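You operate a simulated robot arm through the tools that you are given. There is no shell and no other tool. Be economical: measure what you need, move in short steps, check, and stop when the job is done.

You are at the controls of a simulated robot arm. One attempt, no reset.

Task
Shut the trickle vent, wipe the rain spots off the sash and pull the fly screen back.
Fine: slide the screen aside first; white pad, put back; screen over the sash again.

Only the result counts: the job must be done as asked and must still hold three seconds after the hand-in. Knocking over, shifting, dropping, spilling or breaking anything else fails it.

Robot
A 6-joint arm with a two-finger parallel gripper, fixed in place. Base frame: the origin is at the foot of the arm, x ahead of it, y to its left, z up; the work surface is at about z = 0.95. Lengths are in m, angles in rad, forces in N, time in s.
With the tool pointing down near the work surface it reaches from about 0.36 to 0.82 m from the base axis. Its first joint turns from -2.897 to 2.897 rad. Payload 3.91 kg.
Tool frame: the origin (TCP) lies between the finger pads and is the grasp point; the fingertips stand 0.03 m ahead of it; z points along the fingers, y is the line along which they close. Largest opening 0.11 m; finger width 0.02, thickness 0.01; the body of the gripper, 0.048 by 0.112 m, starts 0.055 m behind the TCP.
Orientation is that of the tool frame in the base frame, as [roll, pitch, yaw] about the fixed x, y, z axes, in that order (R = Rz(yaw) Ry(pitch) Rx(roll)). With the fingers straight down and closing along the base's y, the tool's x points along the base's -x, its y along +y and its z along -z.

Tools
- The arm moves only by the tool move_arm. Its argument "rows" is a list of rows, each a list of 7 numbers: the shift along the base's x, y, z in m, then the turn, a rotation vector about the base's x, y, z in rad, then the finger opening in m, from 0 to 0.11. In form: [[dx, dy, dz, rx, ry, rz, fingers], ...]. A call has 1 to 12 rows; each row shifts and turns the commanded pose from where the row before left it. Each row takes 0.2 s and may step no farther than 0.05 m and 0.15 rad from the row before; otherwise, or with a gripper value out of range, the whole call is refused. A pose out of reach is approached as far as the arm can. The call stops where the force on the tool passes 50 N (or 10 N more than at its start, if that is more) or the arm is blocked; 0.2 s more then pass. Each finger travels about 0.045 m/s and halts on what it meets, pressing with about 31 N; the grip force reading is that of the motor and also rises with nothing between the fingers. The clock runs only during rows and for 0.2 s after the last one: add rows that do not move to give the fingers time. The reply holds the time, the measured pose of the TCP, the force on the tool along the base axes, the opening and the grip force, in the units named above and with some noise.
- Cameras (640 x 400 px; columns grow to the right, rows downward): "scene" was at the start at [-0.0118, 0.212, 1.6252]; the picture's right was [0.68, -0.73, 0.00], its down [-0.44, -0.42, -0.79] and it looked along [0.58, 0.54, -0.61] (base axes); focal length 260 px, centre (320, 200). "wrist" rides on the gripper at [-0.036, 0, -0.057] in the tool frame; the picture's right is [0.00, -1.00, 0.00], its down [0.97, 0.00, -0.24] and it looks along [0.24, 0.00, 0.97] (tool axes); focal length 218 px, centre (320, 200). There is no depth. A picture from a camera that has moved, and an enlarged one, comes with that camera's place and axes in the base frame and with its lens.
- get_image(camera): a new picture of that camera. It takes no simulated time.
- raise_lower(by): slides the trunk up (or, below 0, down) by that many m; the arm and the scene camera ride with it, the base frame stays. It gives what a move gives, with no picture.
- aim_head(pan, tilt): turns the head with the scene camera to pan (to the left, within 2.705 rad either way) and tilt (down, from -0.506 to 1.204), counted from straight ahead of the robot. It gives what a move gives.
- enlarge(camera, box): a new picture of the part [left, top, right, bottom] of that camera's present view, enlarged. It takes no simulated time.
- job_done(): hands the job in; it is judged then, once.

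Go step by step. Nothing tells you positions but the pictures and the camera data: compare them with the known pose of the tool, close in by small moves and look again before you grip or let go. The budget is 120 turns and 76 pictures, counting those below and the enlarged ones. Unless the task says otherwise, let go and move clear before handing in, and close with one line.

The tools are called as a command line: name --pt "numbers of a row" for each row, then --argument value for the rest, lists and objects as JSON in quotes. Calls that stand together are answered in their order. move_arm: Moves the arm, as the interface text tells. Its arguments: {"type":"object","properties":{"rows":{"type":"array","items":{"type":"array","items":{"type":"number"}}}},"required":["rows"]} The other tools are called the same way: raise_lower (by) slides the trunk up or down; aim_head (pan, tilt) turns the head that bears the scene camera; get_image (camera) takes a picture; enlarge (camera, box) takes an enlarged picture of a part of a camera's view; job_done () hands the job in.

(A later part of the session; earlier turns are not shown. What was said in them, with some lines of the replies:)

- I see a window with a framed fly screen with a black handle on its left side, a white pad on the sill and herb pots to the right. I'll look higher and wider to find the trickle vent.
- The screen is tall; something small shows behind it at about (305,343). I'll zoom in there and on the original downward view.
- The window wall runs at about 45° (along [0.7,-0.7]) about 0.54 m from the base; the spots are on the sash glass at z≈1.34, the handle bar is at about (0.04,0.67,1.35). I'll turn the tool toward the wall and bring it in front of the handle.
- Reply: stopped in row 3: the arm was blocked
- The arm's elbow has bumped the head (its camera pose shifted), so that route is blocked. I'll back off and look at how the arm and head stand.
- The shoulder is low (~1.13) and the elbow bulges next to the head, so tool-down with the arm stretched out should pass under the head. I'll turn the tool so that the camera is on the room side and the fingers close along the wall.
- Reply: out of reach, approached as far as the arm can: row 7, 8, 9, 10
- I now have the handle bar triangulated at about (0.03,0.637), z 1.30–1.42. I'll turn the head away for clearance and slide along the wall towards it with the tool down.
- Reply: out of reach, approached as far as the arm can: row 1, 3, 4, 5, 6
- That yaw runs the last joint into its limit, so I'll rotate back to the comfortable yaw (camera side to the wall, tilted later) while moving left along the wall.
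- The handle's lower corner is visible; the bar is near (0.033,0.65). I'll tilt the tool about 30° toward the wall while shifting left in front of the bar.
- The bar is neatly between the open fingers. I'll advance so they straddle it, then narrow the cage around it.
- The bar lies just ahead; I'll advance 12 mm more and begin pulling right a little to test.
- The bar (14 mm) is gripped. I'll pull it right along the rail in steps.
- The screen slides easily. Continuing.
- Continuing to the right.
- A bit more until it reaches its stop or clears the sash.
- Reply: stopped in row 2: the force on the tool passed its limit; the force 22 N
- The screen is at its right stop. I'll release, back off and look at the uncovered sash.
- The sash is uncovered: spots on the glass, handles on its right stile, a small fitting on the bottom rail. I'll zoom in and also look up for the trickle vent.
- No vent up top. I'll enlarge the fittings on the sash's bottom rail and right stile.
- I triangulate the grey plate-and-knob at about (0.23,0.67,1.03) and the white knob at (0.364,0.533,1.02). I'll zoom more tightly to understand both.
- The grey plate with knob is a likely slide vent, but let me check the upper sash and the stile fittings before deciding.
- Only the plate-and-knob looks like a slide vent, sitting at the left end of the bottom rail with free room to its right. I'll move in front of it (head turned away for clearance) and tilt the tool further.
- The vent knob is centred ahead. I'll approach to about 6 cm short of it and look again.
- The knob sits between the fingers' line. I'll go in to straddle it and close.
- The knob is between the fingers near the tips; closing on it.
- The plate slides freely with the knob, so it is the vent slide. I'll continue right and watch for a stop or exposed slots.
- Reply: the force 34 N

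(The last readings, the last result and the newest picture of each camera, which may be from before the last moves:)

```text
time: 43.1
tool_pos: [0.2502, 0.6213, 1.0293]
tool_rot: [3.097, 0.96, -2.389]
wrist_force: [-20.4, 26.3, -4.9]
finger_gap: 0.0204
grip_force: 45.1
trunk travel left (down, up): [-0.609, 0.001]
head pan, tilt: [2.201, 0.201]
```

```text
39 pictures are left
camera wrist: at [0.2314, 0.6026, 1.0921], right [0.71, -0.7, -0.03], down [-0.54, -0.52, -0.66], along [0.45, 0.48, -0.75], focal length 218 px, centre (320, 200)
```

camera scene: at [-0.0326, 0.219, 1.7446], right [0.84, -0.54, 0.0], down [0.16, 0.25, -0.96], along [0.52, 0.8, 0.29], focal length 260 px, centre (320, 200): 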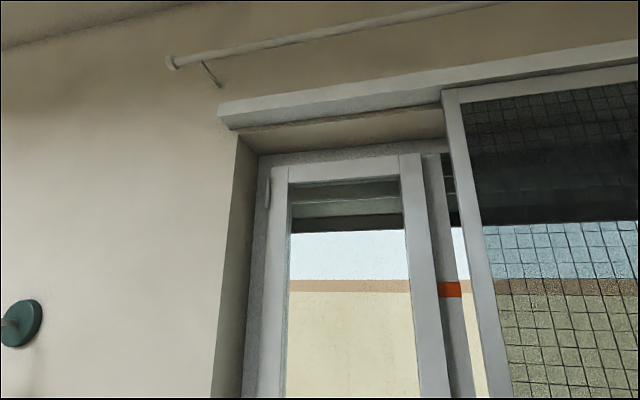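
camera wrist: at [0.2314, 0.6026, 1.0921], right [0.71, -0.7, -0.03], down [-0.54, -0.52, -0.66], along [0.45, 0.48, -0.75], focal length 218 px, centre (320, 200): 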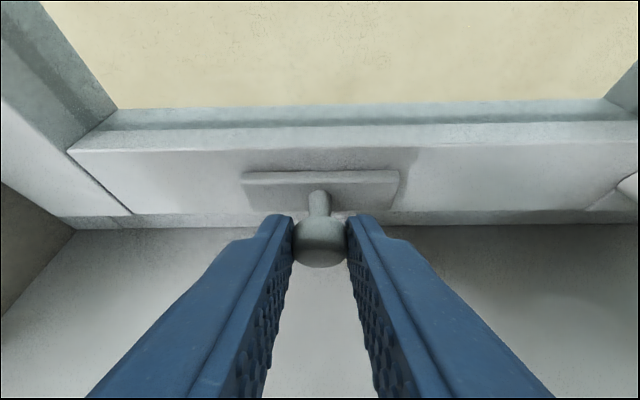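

It stopped after about 4.7 cm. To be sure which end is which, I'll check whether the starting place was the other end stop.

move_arm --pt "-0.008 0.008 0 0 0 0 0.0" --pt "-0.008 0.008 0 0 0 0 0.0" --pt "-0.008 0.008 0 0 0 0 0.0" --pt "-0.008 0.008 0 0 0 0 0.0" --pt "-0.005 0.005 0 0 0 0 0.0" --pt "-0.005 0.005 0 0 0 0 0.0"

get_image --camera "wrist"

```text
time: 44.5
tool_pos: [0.217, 0.6555, 1.0292]
tool_rot: [3.094, 0.96, -2.402]
wrist_force: [9.9, -22.5, 0.1]
finger_gap: 0.02
grip_force: 44.8
trunk travel left (down, up): [-0.609, 0.001]
head pan, tilt: [2.201, 0.201]
```

```text
38 pictures are left
camera wrist: at [0.1968, 0.6372, 1.0921], right [0.7, -0.71, -0.03], down [-0.55, -0.52, -0.66], along [0.45, 0.48, -0.75], focal length 218 px, centre (320, 200)
```

wrist: 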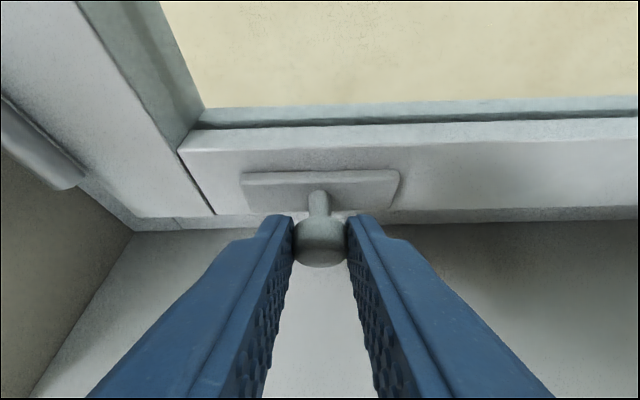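

The starting place was the left (open) stop, so shut is the right stop. I'll slide it fully right and let go.

move_arm --pt "0.008 -0.008 0 0 0 0 0.0" --pt "0.008 -0.008 0 0 0 0 0.0" --pt "0.008 -0.008 0 0 0 0 0.0" --pt "0.008 -0.008 0 0 0 0 0.0" --pt "0.004 -0.004 0 0 0 0 0.0" --pt "0.002 -0.002 0 0 0 0 0.0" --pt "0 0 0 0 0 0 0.0"

move_arm --pt "0 0 0 0 0 0 0.03" --pt "0 0 0 0 0 0 0.05" --pt "0 0 0 0 0 0 0.05" --pt "-0.02 -0.02 0.02 0 0 0 0.05" --pt "-0.025 -0.025 0.025 0 0 0 0.05" --pt "-0.025 -0.025 0.025 0 0 0 0.05"

get_image --camera "wrist"

```text
time: 46.1
tool_pos: [0.2503, 0.6213, 1.0293]
tool_rot: [3.092, 0.963, -2.395]
wrist_force: [-5.5, 11.3, -1.0]
finger_gap: 0.0203
grip_force: 45.1
trunk travel left (down, up): [-0.609, 0.001]
head pan, tilt: [2.201, 0.201]
```

```text
time: 47.5
tool_pos: [0.1806, 0.5502, 1.1012]
tool_rot: [3.094, 0.96, -2.396]
wrist_force: [0.9, 0.1, -0.6]
finger_gap: 0.0503
grip_force: 0.1
trunk travel left (down, up): [-0.609, 0.001]
head pan, tilt: [2.201, 0.201]
```

```text
37 pictures are left
camera wrist: at [0.1609, 0.5319, 1.1628], right [0.71, -0.71, -0.03], down [-0.55, -0.52, -0.66], along [0.45, 0.48, -0.75], focal length 218 px, centre (320, 200)
```

wrist: 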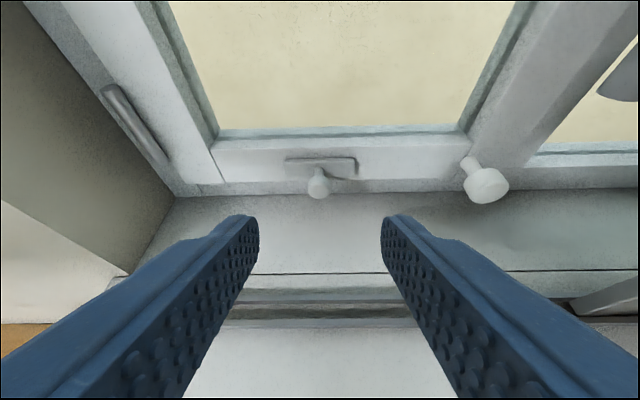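

The vent now sits at its right stop. Next the pad, which I triangulate at about (0.221,0.367), top z≈0.97; I'll bring the tool upright above it.

move_arm --pt "0.0 -0.0262 0.02 -0.097 0.097 0 0.08" --pt "0.0058 -0.0262 0.02 -0.097 0.097 0 0.08" --pt "0.0058 -0.0262 0.01 -0.097 0.097 0 0.08" --pt "0.0058 -0.0262 0.0 -0.097 0.097 0 0.08" --pt "0.0058 -0.0262 0.0 -0.097 0.097 0 0.08" --pt "0.0058 -0.0262 0.0 -0.097 0.097 0 0.08" --pt "0.0098 -0.0262 0.0 -0.097 0.097 0 0.08"

get_image --camera "wrist"

```text
time: 49.1
tool_pos: [0.2216, 0.3667, 1.1501]
tool_rot: [3.125, -0.003, -2.381]
wrist_force: [-0.5, -0.4, -0.7]
finger_gap: 0.0803
grip_force: 0.1
trunk travel left (down, up): [-0.609, 0.001]
head pan, tilt: [2.201, 0.201]
```

```text
36 pictures are left
camera wrist: at [0.2454, 0.391, 1.2074], right [0.69, -0.72, -0.02], down [-0.7, -0.67, 0.24], along [-0.19, -0.16, -0.97], focal length 218 px, centre (320, 200)
```

wrist: 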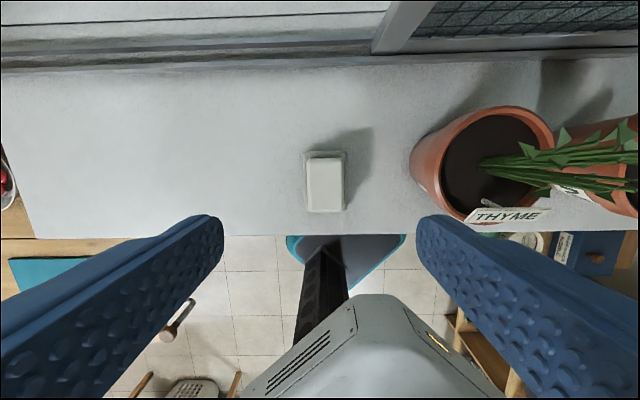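

The pad is about 4 × 6 cm and aligned with the tool. One zoom to judge its height.

enlarge --camera "wrist" --box '[280, 130, 380, 230]'

```text
4.00 times, centred on (330, 180) of wrist
camera zoom: at [0.2454, 0.391, 1.2074], right [0.69, -0.72, -0.02], down [-0.7, -0.67, 0.24], along [-0.19, -0.16, -0.97], focal length 873 px, centre (280, 280)
```

zoom: 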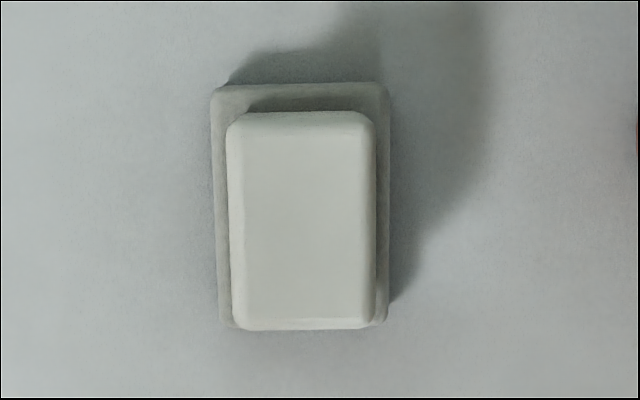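

The pad has a larger wiping base and a narrower grip block on top (top at z≈0.99). I'll descend around the block with a moderate opening.

move_arm --pt "-0.002 -0.004 -0.04 0 0 0 0.07" --pt "0 0 -0.04 0 0 0 0.06" --pt "0 0 -0.03 0 0 0 0.06" --pt "0 0 -0.02 0 0 0 0.06"

get_image --camera "wrist"

```text
time: 50.1
tool_pos: [0.2192, 0.3647, 1.0189]
tool_rot: [3.127, 0.0, -2.379]
wrist_force: [1.0, -0.3, 0.2]
finger_gap: 0.0598
grip_force: 0.0
trunk travel left (down, up): [-0.609, 0.001]
head pan, tilt: [2.201, 0.201]
```

```text
34 pictures are left
camera wrist: at [0.244, 0.389, 1.0758], right [0.69, -0.72, -0.02], down [-0.7, -0.67, 0.24], along [-0.18, -0.16, -0.97], focal length 218 px, centre (320, 200)
```

wrist: 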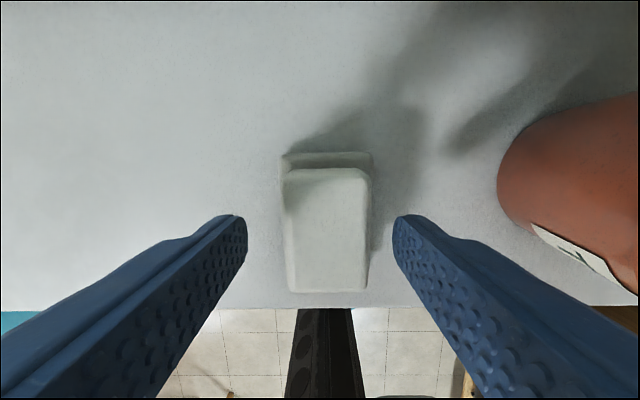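

The block is centred. I'll lower to TCP z≈0.997, so the tips sit just above the base, and close.

move_arm --pt "-0.002 -0.002 -0.012 0 0 0 0.06" --pt "0 0 -0.01 0 0 0 0.06" --pt "0 0 0 0 0 0 0.06"

get_image --camera "wrist"

```text
time: 50.9
tool_pos: [0.2152, 0.3613, 0.997]
tool_rot: [3.126, 0.001, -2.382]
wrist_force: [-0.3, -0.3, 0.6]
finger_gap: 0.0602
grip_force: 0.1
trunk travel left (down, up): [-0.609, 0.001]
head pan, tilt: [2.201, 0.201]
```

```text
33 pictures are left
camera wrist: at [0.2403, 0.3858, 1.0542], right [0.69, -0.72, -0.02], down [-0.7, -0.67, 0.24], along [-0.18, -0.15, -0.97], focal length 218 px, centre (320, 200)
```

wrist: 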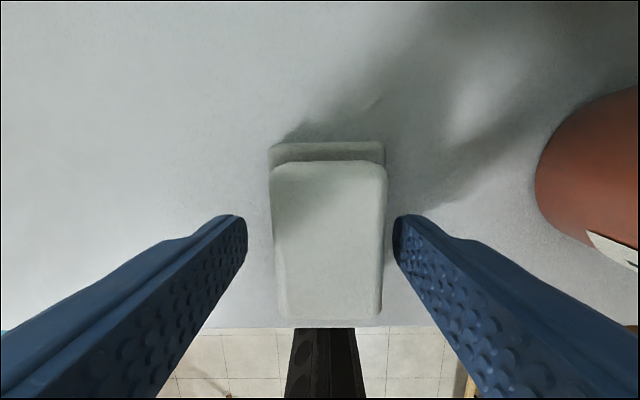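

Closing on the block.

move_arm --pt "0 0 0 0 0 0 0.045" --pt "0 0 0 0 0 0 0.03" --pt "0 0 0 0 0 0 0.02" --pt "0 0 0 0 0 0 0.02"

move_arm --pt "0 0 0.01 0 0 0 0.02" --pt "0 0 0.03 0 0 0 0.02" --pt "0 0 0.03 0 0 0 0.02"

get_image --camera "wrist"

```text
time: 51.9
tool_pos: [0.214, 0.3615, 0.9968]
tool_rot: [3.125, 0.0, -2.381]
wrist_force: [0.4, -1.1, 0.7]
finger_gap: 0.0373
grip_force: 31.0
trunk travel left (down, up): [-0.609, 0.001]
head pan, tilt: [2.201, 0.201]
```

```text
time: 52.7
tool_pos: [0.2157, 0.3615, 1.0678]
tool_rot: [3.126, 0.0, -2.38]
wrist_force: [0.4, -0.1, 0.9]
finger_gap: 0.0197
grip_force: 0.1
trunk travel left (down, up): [-0.609, 0.001]
head pan, tilt: [2.201, 0.201]
```

```text
32 pictures are left
camera wrist: at [0.2398, 0.3861, 1.1256], right [0.69, -0.72, -0.02], down [-0.7, -0.67, 0.24], along [-0.18, -0.15, -0.97], focal length 218 px, centre (320, 200)
```

wrist: 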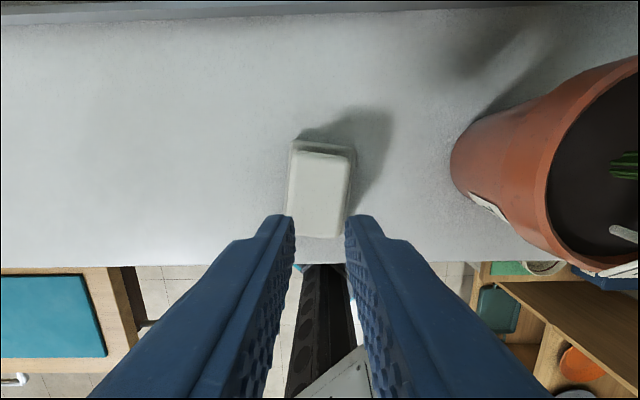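

The grip was too shallow and slipped off; the pad is still there, only slightly skewed. I'll open, go down deeper with the same yaw (closing will straighten it) and try again.

move_arm --pt "0 0 0 0 0 0 0.04" --pt "0 0 0 0 0 0 0.06" --pt "0.001 0.004 -0.03 0 0 0 0.06" --pt "0 0 -0.03 0 0 0 0.06" --pt "0 0 -0.014 0 0 0 0.06" --pt "0 0 -0.005 0 0 0 0.06" --pt "0 0 -0.003 0 0 0 0.06"

get_image --camera "wrist"

```text
time: 54.3
tool_pos: [0.2155, 0.3654, 0.9853]
tool_rot: [3.126, 0.0, -2.381]
wrist_force: [0.9, 0.0, 0.2]
finger_gap: 0.0599
grip_force: 0.1
trunk travel left (down, up): [-0.609, 0.001]
head pan, tilt: [2.201, 0.201]
```

```text
31 pictures are left
camera wrist: at [0.2411, 0.3904, 1.0425], right [0.69, -0.72, -0.02], down [-0.7, -0.67, 0.24], along [-0.18, -0.15, -0.97], focal length 218 px, centre (320, 200)
```

wrist: 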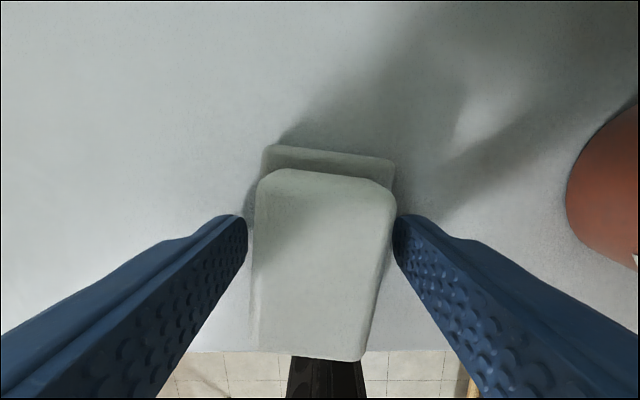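

No contact yet; I'll go another few millimetres with force watch, then close.

move_arm --pt "0 0 -0.003 0 0 0 0.06" --pt "0 0 -0.003 0 0 0 0.06"

move_arm --pt "0 0 0 0 0 0 0.045" --pt "0 0 0 0 0 0 0.03" --pt "0 0 0 0 0 0 0.02" --pt "0 0 0 0 0 0 0.02"

get_image --camera "wrist"

```text
time: 54.9
tool_pos: [0.2163, 0.3652, 0.9802]
tool_rot: [3.126, 0.003, -2.38]
wrist_force: [-1.5, -1.3, 19.5]
finger_gap: 0.0601
grip_force: 0.1
trunk travel left (down, up): [-0.609, 0.001]
head pan, tilt: [2.201, 0.201]
```

```text
time: 55.9
tool_pos: [0.2184, 0.3633, 0.9795]
tool_rot: [3.127, 0.004, -2.381]
wrist_force: [11.7, -13.7, 22.5]
finger_gap: 0.0509
grip_force: 30.8
trunk travel left (down, up): [-0.609, 0.001]
head pan, tilt: [2.201, 0.201]
stopped in row 4: the force on the tool passed its limit (the readings are from after the stop); the commanded pose is now the measured one
```

```text
30 pictures are left
camera wrist: at [0.2438, 0.3876, 1.0379], right [0.69, -0.72, -0.02], down [-0.7, -0.67, 0.24], along [-0.18, -0.15, -0.97], focal length 218 px, centre (320, 200)
```

wrist: 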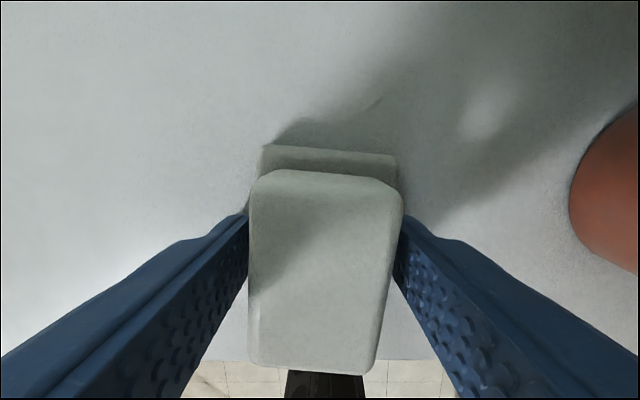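

The tips touched the sill (z≈0.95) and the fingers met the wider base. I'll open, rise 1 cm to grip the narrower block above the base, and squeeze fully before a slow lift.

move_arm --pt "-0.002 0.002 0 0 0 0 0.06" --pt "0 0 0.012 0 0 0 0.06" --pt "0 0 0 0 0 0 0.045" --pt "0 0 0 0 0 0 0.02" --pt "0 0 0 0 0 0 0.0" --pt "0 0 0 0 0 0 0.0" --pt "0 0 0 0 0 0 0.0"

get_image --camera "wrist"

```text
time: 57.5
tool_pos: [0.2153, 0.3676, 0.9924]
tool_rot: [3.126, 0.0, -2.381]
wrist_force: [0.2, -1.1, 0.0]
finger_gap: 0.0495
grip_force: 31.1
trunk travel left (down, up): [-0.609, 0.001]
head pan, tilt: [2.201, 0.201]
```

```text
29 pictures are left
camera wrist: at [0.2398, 0.3924, 1.0487], right [0.69, -0.72, -0.01], down [-0.7, -0.67, 0.24], along [-0.18, -0.15, -0.97], focal length 218 px, centre (320, 200)
```

wrist: 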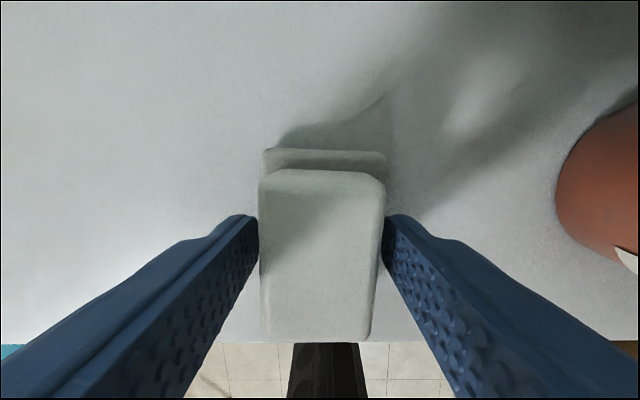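

The fingers hold the base edge only by its top. I'll regrip 5 mm lower for a solid hold (leaving ~7 mm below the tips), then lift slowly.

move_arm --pt "0 0 0 0 0 0 0.058" --pt "0 0 -0.006 0 0 0 0.058" --pt "0 0 0 0 0 0 0.04" --pt "0 0 0 0 0 0 0.0" --pt "0 0 0 0 0 0 0.0"

move_arm --pt "0 0 0.003 0 0 0 0.0" --pt "0 0 0.004 0 0 0 0.0" --pt "0 0 0.004 0 0 0 0.0" --pt "0 0 0.004 0 0 0 0.0" --pt "0 0 0.005 0 0 0 0.0"

get_image --camera "wrist"

```text
time: 58.6
tool_pos: [0.2156, 0.3677, 0.9845]
tool_rot: [3.129, 0.003, -2.38]
wrist_force: [0.5, -0.6, 0.4]
finger_gap: 0.0493
grip_force: 31.2
trunk travel left (down, up): [-0.609, 0.001]
head pan, tilt: [2.201, 0.201]
```

```text
time: 59.9
tool_pos: [0.2167, 0.3672, 1.0055]
tool_rot: [3.128, 0.002, -2.381]
wrist_force: [-0.4, 0.8, -0.6]
finger_gap: 0.0493
grip_force: 31.0
trunk travel left (down, up): [-0.609, 0.001]
head pan, tilt: [2.201, 0.201]
```

```text
28 pictures are left
camera wrist: at [0.2404, 0.3921, 1.0631], right [0.69, -0.72, -0.01], down [-0.7, -0.67, 0.24], along [-0.18, -0.15, -0.97], focal length 218 px, centre (320, 200)
```

wrist: 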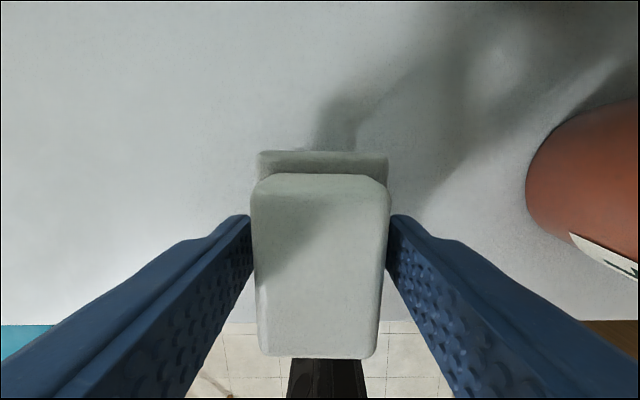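

The pad is lifted and centred in the grip (put-back TCP ≈ (0.216,0.366,0.985)). Now I'll raise it and turn the tool horizontal to face the glass near the spots at about (0.30,0.677,1.29).

move_arm --pt "0 0.01 0.04 0 0 0 0.0" --pt "0 0.02 0.04 0 0 0 0.0" --pt "0 0.025 0.04 0 0 0 0.0" --pt "0 0.025 0.03 0 0 0 0.0"

move_arm --pt "-0.001 0.02 0.01 0.0926 -0.0926 0 0.0" --pt "-0.001 0.02 0.01 0.0926 -0.0926 0 0.0" --pt "-0.001 0.02 0.01 0.0926 -0.0926 0 0.0" --pt "-0.001 0.02 0.01 0.0926 -0.0926 0 0.0" --pt "-0.001 0.01 0.01 0.0926 -0.0926 0 0.0" --pt "-0.001 0.01 0.01 0.0926 -0.0926 0 0.0" --pt "-0.001 0.01 0.01 0.0926 -0.0926 0 0.0" --pt "-0.001 0.01 0.01 0.0926 -0.0926 0 0.0" --pt "-0.001 0.01 0.01 0.0926 -0.0926 0 0.0" --pt "0 0.007 0.01 0.0926 -0.0926 0 0.0" --pt "0 0 0.01 0.0926 -0.0926 0 0.0" --pt "0 0 0.01 0.0926 -0.0926 0 0.0"

get_image --camera "wrist"

```text
time: 60.9
tool_pos: [0.2141, 0.4476, 1.1586]
tool_rot: [3.128, -0.001, -2.379]
wrist_force: [0.3, 0.2, -0.4]
finger_gap: 0.0491
grip_force: 30.9
trunk travel left (down, up): [-0.609, 0.001]
head pan, tilt: [2.201, 0.201]
```

```text
time: 63.5
tool_pos: [0.2077, 0.5852, 1.276]
tool_rot: [1.35, 1.546, 2.151]
wrist_force: [-0.2, 0.6, -1.4]
finger_gap: 0.0491
grip_force: 30.9
trunk travel left (down, up): [-0.609, 0.001]
head pan, tilt: [2.201, 0.201]
```

```text
27 pictures are left
camera wrist: at [0.1657, 0.5447, 1.3119], right [0.72, -0.7, -0.02], down [-0.18, -0.15, -0.97], along [0.67, 0.7, -0.23], focal length 218 px, centre (320, 200)
```

wrist: 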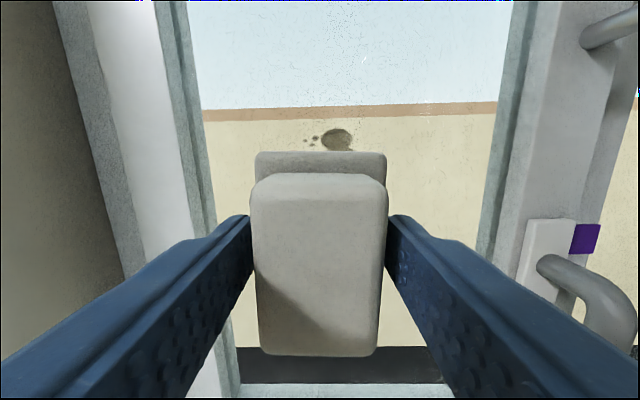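

The pad faces the glass with the spots just behind and above it. Advancing towards the glass.

move_arm --pt "0.014 0.014 0.002 0 0 0 0.0" --pt "0.014 0.014 0.002 0 0 0 0.0" --pt "0.014 0.014 0.002 0 0 0 0.0" --pt "0.007 0.007 0 0 0 0 0.0"

get_image --camera "wrist"

```text
time: 64.5
tool_pos: [0.2541, 0.6335, 1.2819]
tool_rot: [1.444, 1.546, 2.242]
wrist_force: [0.3, -0.8, -0.6]
finger_gap: 0.0489
grip_force: 31.0
trunk travel left (down, up): [-0.609, 0.001]
head pan, tilt: [2.201, 0.201]
```

```text
26 pictures are left
camera wrist: at [0.2137, 0.5923, 1.3182], right [0.72, -0.7, -0.02], down [-0.18, -0.15, -0.97], along [0.67, 0.7, -0.24], focal length 218 px, centre (320, 200)
```

wrist: 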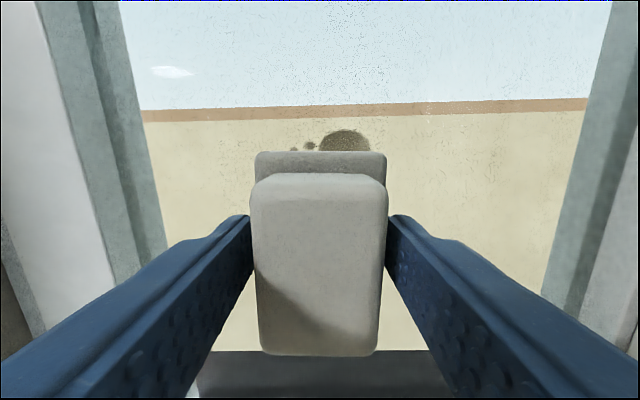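

Continuing forward in small steps until it touches.

move_arm --pt "0.0035 0.0035 0 0 0 0 0.0" --pt "0.0035 0.0035 0 0 0 0 0.0" --pt "0.0035 0.0035 0 0 0 0 0.0" --pt "0.0035 0.0035 0 0 0 0 0.0"

move_arm --pt "0.0035 0.0035 0 0 0 0 0.0" --pt "0.0035 0.0035 0 0 0 0 0.0"

```text
time: 65.5
tool_pos: [0.2678, 0.6444, 1.2807]
tool_rot: [1.487, 1.547, 2.288]
wrist_force: [-13.2, -17.5, -7.8]
finger_gap: 0.0486
grip_force: 30.9
trunk travel left (down, up): [-0.609, 0.001]
head pan, tilt: [2.201, 0.201]
```

```text
time: 66.0
tool_pos: [0.2719, 0.6486, 1.284]
tool_rot: [1.304, 1.548, 2.107]
wrist_force: [-15.6, -23.9, 3.2]
finger_gap: 0.0493
grip_force: 30.6
trunk travel left (down, up): [-0.609, 0.001]
head pan, tilt: [2.201, 0.201]
stopped in row 2: the force on the tool passed its limit (the readings are from after the stop); the commanded pose is now the measured one
```

It's in contact with about 28 N; I'll ease off a few millimetres and wipe over the spots with overlapping strokes.

move_arm --pt "-0.002 -0.002 0 0 0 0 0.0" --pt "0.007 -0.007 0.01 0 0 0 0.0" --pt "0 0 0.015 0 0 0 0.0" --pt "0 0 0.015 0 0 0 0.0" --pt "-0.01 0.01 0 0 0 0 0.0" --pt "-0.01 0.01 0 0 0 0 0.0"

get_image --camera "wrist"

```text
time: 67.4
tool_pos: [0.261, 0.66, 1.3264]
tool_rot: [1.17, 1.542, 1.969]
wrist_force: [-4.3, -22.0, 2.8]
finger_gap: 0.0492
grip_force: 30.6
trunk travel left (down, up): [-0.609, 0.001]
head pan, tilt: [2.201, 0.201]
```

```text
25 pictures are left
camera wrist: at [0.219, 0.6185, 1.362], right [0.72, -0.7, -0.03], down [-0.18, -0.15, -0.97], along [0.67, 0.7, -0.23], focal length 218 px, centre (320, 200)
```

wrist: 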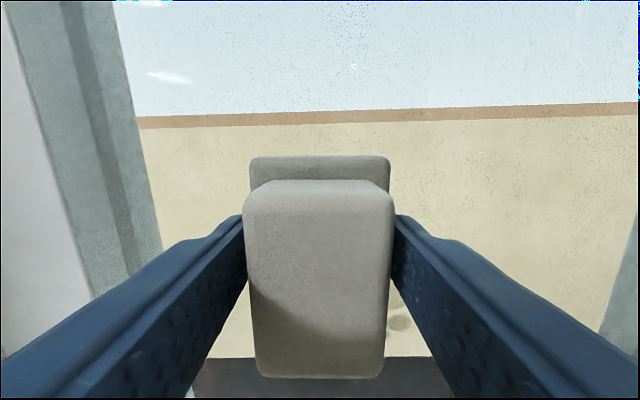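

Working well; a stain remains lower right (around z 1.27). I'll wipe down, across right, up and back.

move_arm --pt "0 0 -0.02 0 0 0 0.0" --pt "0 0 -0.02 0 0 0 0.0" --pt "0 0 -0.02 0 0 0 0.0" --pt "0 0 -0.01 0 0 0 0.0" --pt "0.012 -0.012 0 0 0 0 0.0" --pt "0.012 -0.012 0 0 0 0 0.0" --pt "0.01 -0.01 0 0 0 0 0.0" --pt "0 0 0.02 0 0 0 0.0" --pt "0 0 0.02 0 0 0 0.0" --pt "0 0 0.02 0 0 0 0.0"

get_image --camera "wrist"

```text
time: 69.5
tool_pos: [0.2931, 0.6283, 1.2926]
tool_rot: [1.851, 1.55, 2.653]
wrist_force: [-10.0, -8.1, 1.6]
finger_gap: 0.0489
grip_force: 30.8
trunk travel left (down, up): [-0.609, 0.001]
head pan, tilt: [2.201, 0.201]
stopped in row 10: the force on the tool passed its limit (the readings are from after the stop); the commanded pose is now the measured one
```

```text
24 pictures are left
camera wrist: at [0.2516, 0.5868, 1.3295], right [0.72, -0.7, -0.02], down [-0.18, -0.16, -0.97], along [0.67, 0.7, -0.25], focal length 218 px, centre (320, 200)
```

wrist: 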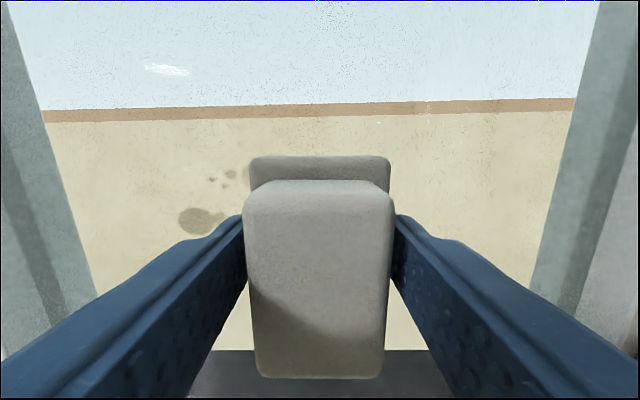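

Some faint spots remain on the left (about 6 cm left, z 1.29–1.32). I'll shift left and wipe there.

move_arm --pt "-0.012 0.012 0 0 0 0 0.0" --pt "-0.012 0.012 0 0 0 0 0.0" --pt "-0.012 0.012 0 0 0 0 0.0" --pt "-0.01 0.01 0 0 0 0 0.0" --pt "-0.005 0.005 0.01 0 0 0 0.0" --pt "0 0 0.015 0 0 0 0.0" --pt "0.008 -0.008 0.01 0 0 0 0.0" --pt "0.008 -0.008 0 0 0 0 0.0" --pt "0 0 -0.015 0 0 0 0.0" --pt "0 0 -0.015 0 0 0 0.0"

get_image --camera "wrist"

```text
time: 71.8
tool_pos: [0.259, 0.6603, 1.2995]
tool_rot: [1.688, 1.55, 2.485]
wrist_force: [-8.1, -7.2, 9.8]
finger_gap: 0.049
grip_force: 30.8
trunk travel left (down, up): [-0.609, 0.001]
head pan, tilt: [2.201, 0.201]
```

```text
23 pictures are left
camera wrist: at [0.2183, 0.6201, 1.3349], right [0.72, -0.7, -0.02], down [-0.18, -0.16, -0.97], along [0.67, 0.7, -0.24], focal length 218 px, centre (320, 200)
```

wrist: 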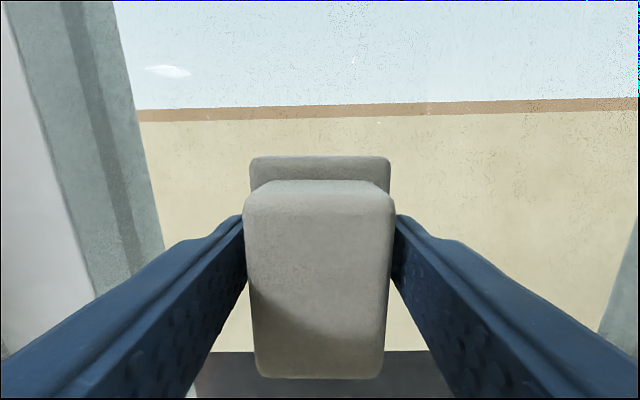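

No spots remain visible around the pad. A few more covering strokes, then back off to inspect the glass.

move_arm --pt "0 0 -0.015 0 0 0 0.0" --pt "0 0 -0.015 0 0 0 0.0" --pt "-0.01 0.01 0 0 0 0 0.0" --pt "0 0 0.015 0 0 0 0.0" --pt "0 0 0.015 0 0 0 0.0" --pt "0 0 0.015 0 0 0 0.0" --pt "0.012 -0.012 0 0 0 0 0.0" --pt "0.012 -0.012 0 0 0 0 0.0"

move_arm --pt "-0.014 -0.014 0 0 0 0 0.0" --pt "-0.028 -0.028 0 0 0 0 0.0" --pt "-0.028 -0.028 0 0 0 0 0.0"

get_image --camera "wrist"

```text
time: 73.5
tool_pos: [0.2711, 0.6496, 1.3154]
tool_rot: [1.561, 1.551, 2.36]
wrist_force: [-13.5, -1.5, 7.2]
finger_gap: 0.049
grip_force: 30.9
trunk travel left (down, up): [-0.609, 0.001]
head pan, tilt: [2.201, 0.201]
```

```text
time: 74.3
tool_pos: [0.2045, 0.5771, 1.3118]
tool_rot: [1.879, 1.549, 2.677]
wrist_force: [-0.5, 0.0, -0.6]
finger_gap: 0.0488
grip_force: 31.0
trunk travel left (down, up): [-0.609, 0.001]
head pan, tilt: [2.201, 0.201]
```

```text
22 pictures are left
camera wrist: at [0.1631, 0.5365, 1.3486], right [0.72, -0.7, -0.02], down [-0.19, -0.16, -0.97], along [0.67, 0.7, -0.25], focal length 218 px, centre (320, 200)
```

wrist: 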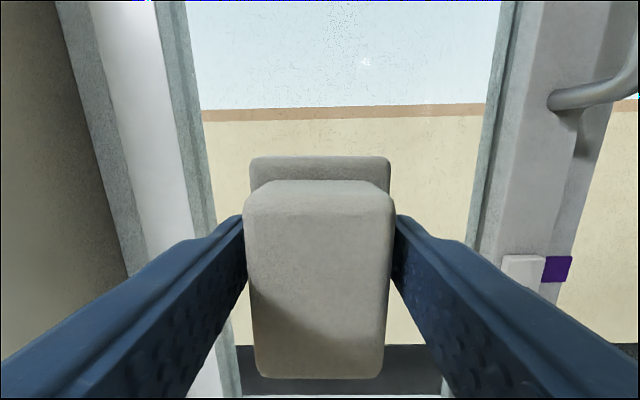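

I'll lower the tool so the wiped area shows above the pad.

move_arm --pt "0 0 -0.04 0 0 0 0.0" --pt "0 0 -0.04 0 0 0 0.0" --pt "0 0 -0.03 0 0 0 0.0"

enlarge --camera "wrist" --box '[180, 0, 500, 200]'

```text
time: 75.2
tool_pos: [0.2057, 0.5813, 1.1993]
tool_rot: [1.935, 1.549, 2.734]
wrist_force: [0.1, 0.0, -0.5]
finger_gap: 0.0488
grip_force: 31.3
trunk travel left (down, up): [-0.609, 0.001]
head pan, tilt: [2.201, 0.201]
```

```text
2.00 times, centred on (340, 100) of wrist
camera zoom: at [0.1644, 0.541, 1.2363], right [0.72, -0.7, -0.02], down [-0.19, -0.16, -0.97], along [0.67, 0.7, -0.25], focal length 436 px, centre (280, 400)
```

zoom: 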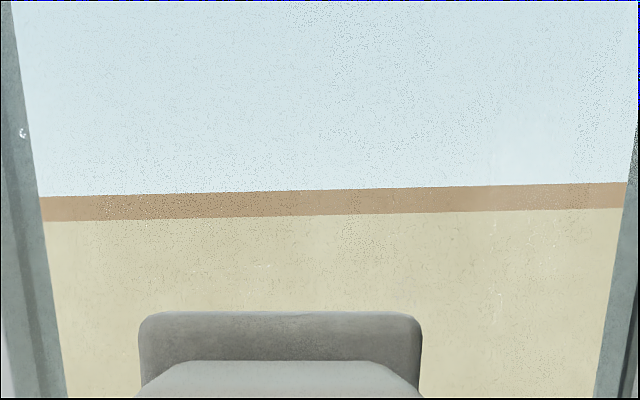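

The glass is clear above z≈1.23. Now I'll bring the pad back over its place, turning the tool downward again.

move_arm --pt "0.001 -0.018 0 -0.0926 0.0926 0 0.0" --pt "0.001 -0.018 0 -0.0926 0.0926 0 0.0" --pt "0.001 -0.018 -0.01 -0.0926 0.0926 0 0.0" --pt "0.001 -0.018 -0.01 -0.0926 0.0926 0 0.0" --pt "0.001 -0.018 -0.01 -0.0926 0.0926 0 0.0" --pt "0.001 -0.018 -0.01 -0.0926 0.0926 0 0.0" --pt "0.001 -0.018 -0.01 -0.0926 0.0926 0 0.0" --pt "0.001 -0.018 -0.01 -0.0926 0.0926 0 0.0" --pt "0.001 -0.018 -0.01 -0.0926 0.0926 0 0.0" --pt "0.001 -0.018 -0.01 -0.0926 0.0926 0 0.0" --pt "0.001 -0.018 -0.01 -0.0926 0.0926 0 0.0" --pt "0 -0.018 -0.01 -0.0926 0.0926 0 0.0"

get_image --camera "wrist"

```text
time: 77.8
tool_pos: [0.2163, 0.3627, 1.1014]
tool_rot: [3.129, -0.012, -2.379]
wrist_force: [-0.5, 0.1, -0.4]
finger_gap: 0.0489
grip_force: 30.7
trunk travel left (down, up): [-0.609, 0.001]
head pan, tilt: [2.201, 0.201]
```

```text
20 pictures are left
camera wrist: at [0.242, 0.3887, 1.1579], right [0.69, -0.72, -0.01], down [-0.7, -0.67, 0.25], along [-0.19, -0.16, -0.97], focal length 218 px, centre (320, 200)
```

wrist: 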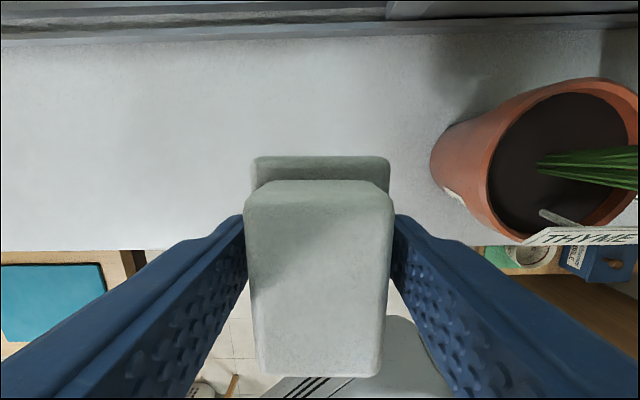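

The pad is still firmly held over its place. Lowering to the sill with small last steps.

move_arm --pt "0.003 0.002 -0.04 0 0.0 0 0.0" --pt "0 0 -0.04 0 0 0 0.0" --pt "0 0 -0.025 0 0 0 0.0" --pt "0 0 -0.01 0 0 0 0.0" --pt "0 0 -0.003 0 0 0 0.0"

```text
time: 79.0
tool_pos: [0.219, 0.3635, 0.9847]
tool_rot: [3.13, -0.01, -2.377]
wrist_force: [-0.5, -0.1, -0.3]
finger_gap: 0.0491
grip_force: 31.2
trunk travel left (down, up): [-0.609, 0.001]
head pan, tilt: [2.201, 0.201]
```

move_arm --pt "0 0 -0.002 0 0 0 0.0" --pt "0 0 -0.002 0 0 0 0.0"

```text
time: 79.5
tool_pos: [0.2187, 0.3658, 0.9806]
tool_rot: [3.128, -0.006, -2.378]
wrist_force: [-2.8, -2.1, 17.6]
finger_gap: 0.0488
grip_force: 30.8
trunk travel left (down, up): [-0.609, 0.001]
head pan, tilt: [2.201, 0.201]
```

The pad (or the tips) is pressing on the sill. I'll ease up 1 mm, open, and rise.

move_arm --pt "0 0 0.001 0 0 0 0.05" --pt "0 0 0 0 0 0 0.065" --pt "0 0 0 0 0 0 0.065" --pt "0 0 0.01 0 0 0 0.065" --pt "0 0 0.04 0 0 0 0.065" --pt "0 0 0.05 0 0 0 0.065"

get_image --camera "wrist"

```text
time: 81.0
tool_pos: [0.2182, 0.3654, 1.0796]
tool_rot: [3.13, -0.012, -2.376]
wrist_force: [0.4, 0.5, -0.4]
finger_gap: 0.065
grip_force: 0.1
trunk travel left (down, up): [-0.609, 0.001]
head pan, tilt: [2.201, 0.201]
```

```text
19 pictures are left
camera wrist: at [0.2423, 0.3908, 1.1366], right [0.69, -0.72, -0.01], down [-0.7, -0.67, 0.25], along [-0.19, -0.16, -0.97], focal length 218 px, centre (320, 200)
```

wrist: 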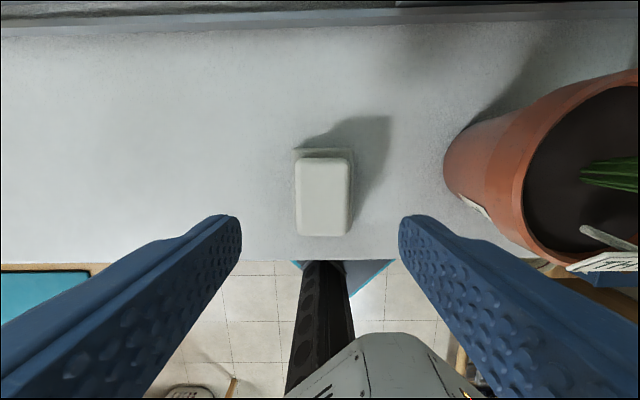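

The pad is back in its place. Now I'll rise and return to the screen handle at its right position with the tilted tool.

move_arm --pt "0 0 0.04 0.075 -0.075 0 0.065" --pt "0 0 0.04 0.075 -0.075 0 0.065" --pt "0 0 0.04 0.075 -0.075 0 0.065" --pt "0 0 0.04 0.075 -0.075 0 0.065" --pt "0 0 0.04 0.075 -0.075 0 0.065" --pt "0 0 0.035 0 0 0 0.065" --pt "0 0 0.035 0 0 0 0.065" --pt "0 0 0.034 0 0 0 0.065" --pt "0.029 -0.02 0 0 0 0 0.065" --pt "0.029 -0.02 0 0 0 0 0.065"

get_image --camera "wrist"

```text
time: 83.2
tool_pos: [0.278, 0.3245, 1.3859]
tool_rot: [3.116, 0.521, -2.382]
wrist_force: [0.0, -0.8, 0.5]
finger_gap: 0.0652
grip_force: 0.0
trunk travel left (down, up): [-0.609, 0.001]
head pan, tilt: [2.201, 0.201]
```

```text
18 pictures are left
camera wrist: at [0.2795, 0.3267, 1.4532], right [0.7, -0.71, -0.02], down [-0.69, -0.67, -0.27], along [0.18, 0.21, -0.96], focal length 218 px, centre (320, 200)
```

wrist: 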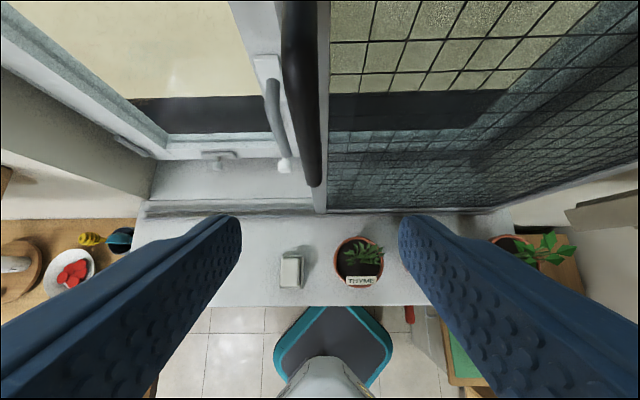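

The handle is between the fingers. Advancing and gripping it.

move_arm --pt "0.0095 0.0145 0 0 0 0 0.065" --pt "0.011 0.013 0 0 0 0 0.065" --pt "0.0115 0.0125 0 0 0 0 0.065" --pt "0.0115 0.0125 0 0 0 0 0.06" --pt "0 0 0 0 0 0 0.03" --pt "0 0 0 0 0 0 0.0" --pt "0 0 0 0 0 0 0.0"

get_image --camera "wrist"

```text
time: 84.8
tool_pos: [0.3202, 0.3801, 1.383]
tool_rot: [3.118, 0.521, -2.378]
wrist_force: [0.8, 0.7, 0.1]
finger_gap: 0.0144
grip_force: 25.3
trunk travel left (down, up): [-0.609, 0.001]
head pan, tilt: [2.201, 0.201]
```

```text
17 pictures are left
camera wrist: at [0.3216, 0.381, 1.4511], right [0.7, -0.71, -0.02], down [-0.69, -0.67, -0.27], along [0.18, 0.21, -0.96], focal length 218 px, centre (320, 200)
```

wrist: 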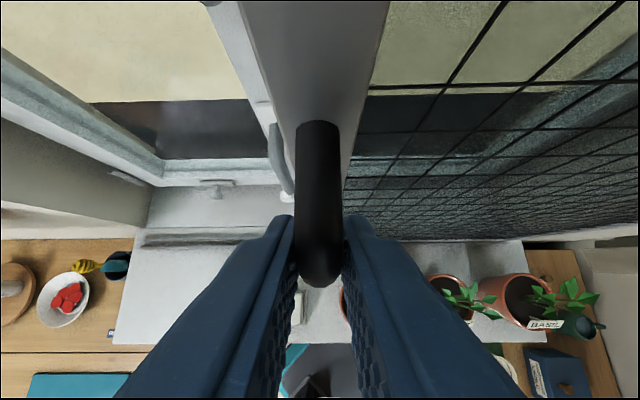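

Gripped again. Sliding the screen back left over the sash.

move_arm --pt "-0.015 0.015 0 0 0 0 0.0" --pt "-0.02 0.02 0 0 0 0 0.0" --pt "-0.02 0.02 0 0 0 0 0.0" --pt "-0.02 0.02 0 0 0 0 0.0" --pt "-0.02 0.02 0 0 0 0 0.0" --pt "-0.02 0.02 0 0 0 0 0.0" --pt "-0.02 0.02 0 0 0 0 0.0"

move_arm --pt "-0.02 0.02 0 0 0 0 0.0" --pt "-0.02 0.02 0 0 0 0 0.0" --pt "-0.02 0.02 0 0 0 0 0.0" --pt "-0.02 0.02 0 0 0 0 0.0" --pt "-0.02 0.02 0 0 0 0 0.0" --pt "-0.02 0.02 0 0 0 0 0.0" --pt "-0.015 0.015 0 0 0 0 0.0"

get_image --camera "wrist"

```text
time: 86.3
tool_pos: [0.1843, 0.5157, 1.383]
tool_rot: [3.119, 0.518, -2.38]
wrist_force: [-0.6, 1.6, -4.1]
finger_gap: 0.0142
grip_force: 45.4
trunk travel left (down, up): [-0.609, 0.001]
head pan, tilt: [2.201, 0.201]
```

```text
time: 88.0
tool_pos: [0.0486, 0.6519, 1.384]
tool_rot: [3.115, 0.521, -2.381]
wrist_force: [1.9, 3.7, -7.4]
finger_gap: 0.0144
grip_force: 45.4
trunk travel left (down, up): [-0.609, 0.001]
head pan, tilt: [2.201, 0.201]
```

```text
16 pictures are left
camera wrist: at [0.0504, 0.6519, 1.4512], right [0.7, -0.71, -0.02], down [-0.69, -0.67, -0.27], along [0.18, 0.21, -0.96], focal length 218 px, centre (320, 200)
```

wrist: 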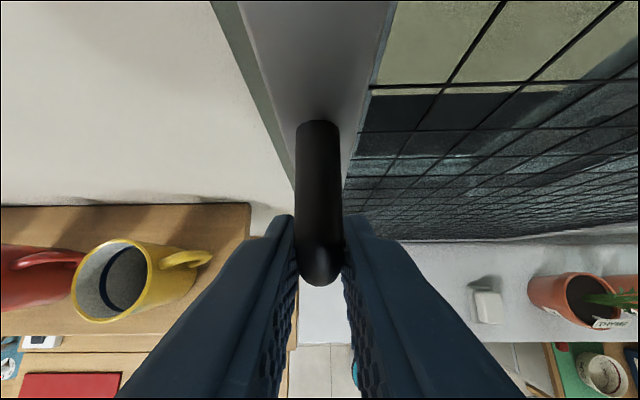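

Nearly there; about 1.8 cm remains to the original place. I'll finish gently to the stop.

move_arm --pt "-0.006 0.006 0 0 0 0 0.0" --pt "-0.005 0.005 0 0 0 0 0.0" --pt "-0.003 0.003 0 0 0 0 0.0" --pt "-0.003 0.003 0 0 0 0 0.0" --pt "-0.002 0.002 0 0 0 0 0.0"

```text
time: 89.2
tool_pos: [0.0347, 0.6645, 1.3847]
tool_rot: [3.12, 0.516, -2.382]
wrist_force: [16.6, -20.0, -16.5]
finger_gap: 0.0137
grip_force: 44.9
trunk travel left (down, up): [-0.609, 0.001]
head pan, tilt: [2.201, 0.201]
```

The screen is against its left stop. Releasing and backing away, then a final look.

move_arm --pt "0 0 0 0 0 0 0.02" --pt "0 0 0 0 0 0 0.05" --pt "0 0 0 0 0 0 0.06" --pt "-0.02 -0.02 0 0 0 0 0.06" --pt "-0.03 -0.03 0 0 0 0 0.06" --pt "0.03 -0.03 0 0 0 0 0.06" --pt "0.03 -0.03 0 -0.07 0.07 0 0.06" --pt "0.03 -0.03 0 -0.07 0.07 0 0.06" --pt "0.03 -0.03 0.01 -0.07 0.07 0 0.06" --pt "0.03 -0.03 0.02 -0.07 0.07 0 0.06" --pt "0.02 -0.03 0.02 -0.08 0.08 0 0.06"

aim_head --pan 1.3 --tilt 0.6

get_image --camera "scene"

get_image --camera "wrist"

```text
time: 91.5
tool_pos: [0.1506, 0.4354, 1.4347]
tool_rot: [3.129, 0.011, -2.375]
wrist_force: [0.0, 0.4, -0.7]
finger_gap: 0.06
grip_force: 0.1
trunk travel left (down, up): [-0.609, 0.001]
head pan, tilt: [2.201, 0.201]
```

```text
time: 92.8
tool_pos: [0.1486, 0.4365, 1.4348]
tool_rot: [3.128, 0.012, -2.377]
wrist_force: [-0.5, -0.4, 0.8]
finger_gap: 0.0599
grip_force: 0.0
trunk travel left (down, up): [-0.609, 0.001]
head pan, tilt: [1.3, 0.6]
```

```text
15 pictures are left
camera scene: at [-0.0515, 0.238, 1.6639], right [0.96, -0.27, 0.0], down [-0.15, -0.54, -0.83], along [0.22, 0.8, -0.56], focal length 260 px, centre (320, 200)
```

scene: 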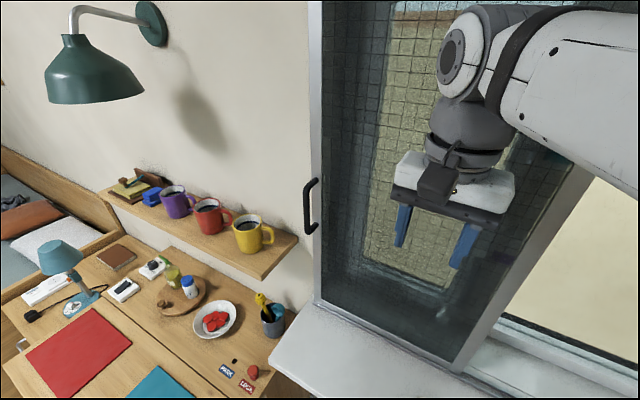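

```text
14 pictures are left
camera wrist: at [0.1739, 0.4608, 1.492], right [0.69, -0.72, -0.01], down [-0.7, -0.68, 0.23], along [-0.17, -0.15, -0.97], focal length 218 px, centre (320, 200)
```

wrist: 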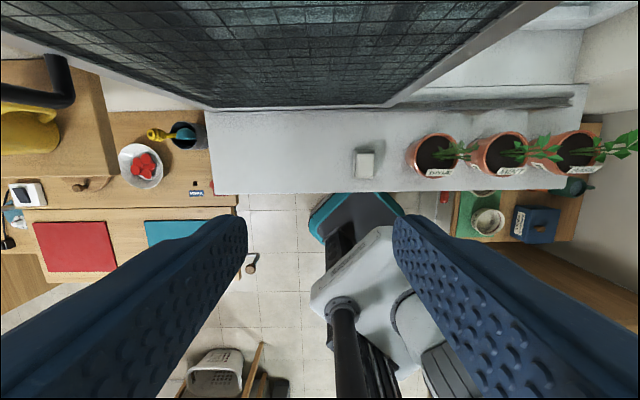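

The screen covers the sash again, and pad and pots are in place. One last zoom to confirm the clean glass and the vent through the mesh.

enlarge --camera "scene" --box '[330, 130, 500, 350]'

```text
1.82 times, centred on (415, 240) of scene
camera zoom: at [-0.0515, 0.238, 1.6639], right [0.96, -0.27, 0.0], down [-0.15, -0.54, -0.83], along [0.22, 0.8, -0.56], focal length 472 px, centre (147, 127)
```

zoom: 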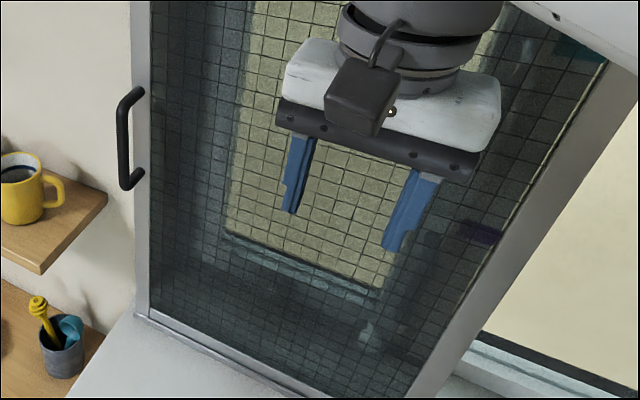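

No spots show through the mesh, the screen is back at its left stop, and the arm is clear, so I'm handing in.

job_done

```text
The job is handed in.
```

I shut the trickle vent, wiped the rain spots off the sash, put the white pad back on the sill, and pulled the fly screen over the sash again; the result of the hand-in has not come back. The vent has no open or shut marking, so I took its right-hand stop as shut because it started at the left one. My first grip on the pad slipped, so it sits about 5 mm left of where it was. The arm also nudged the robot's own camera head once early on.
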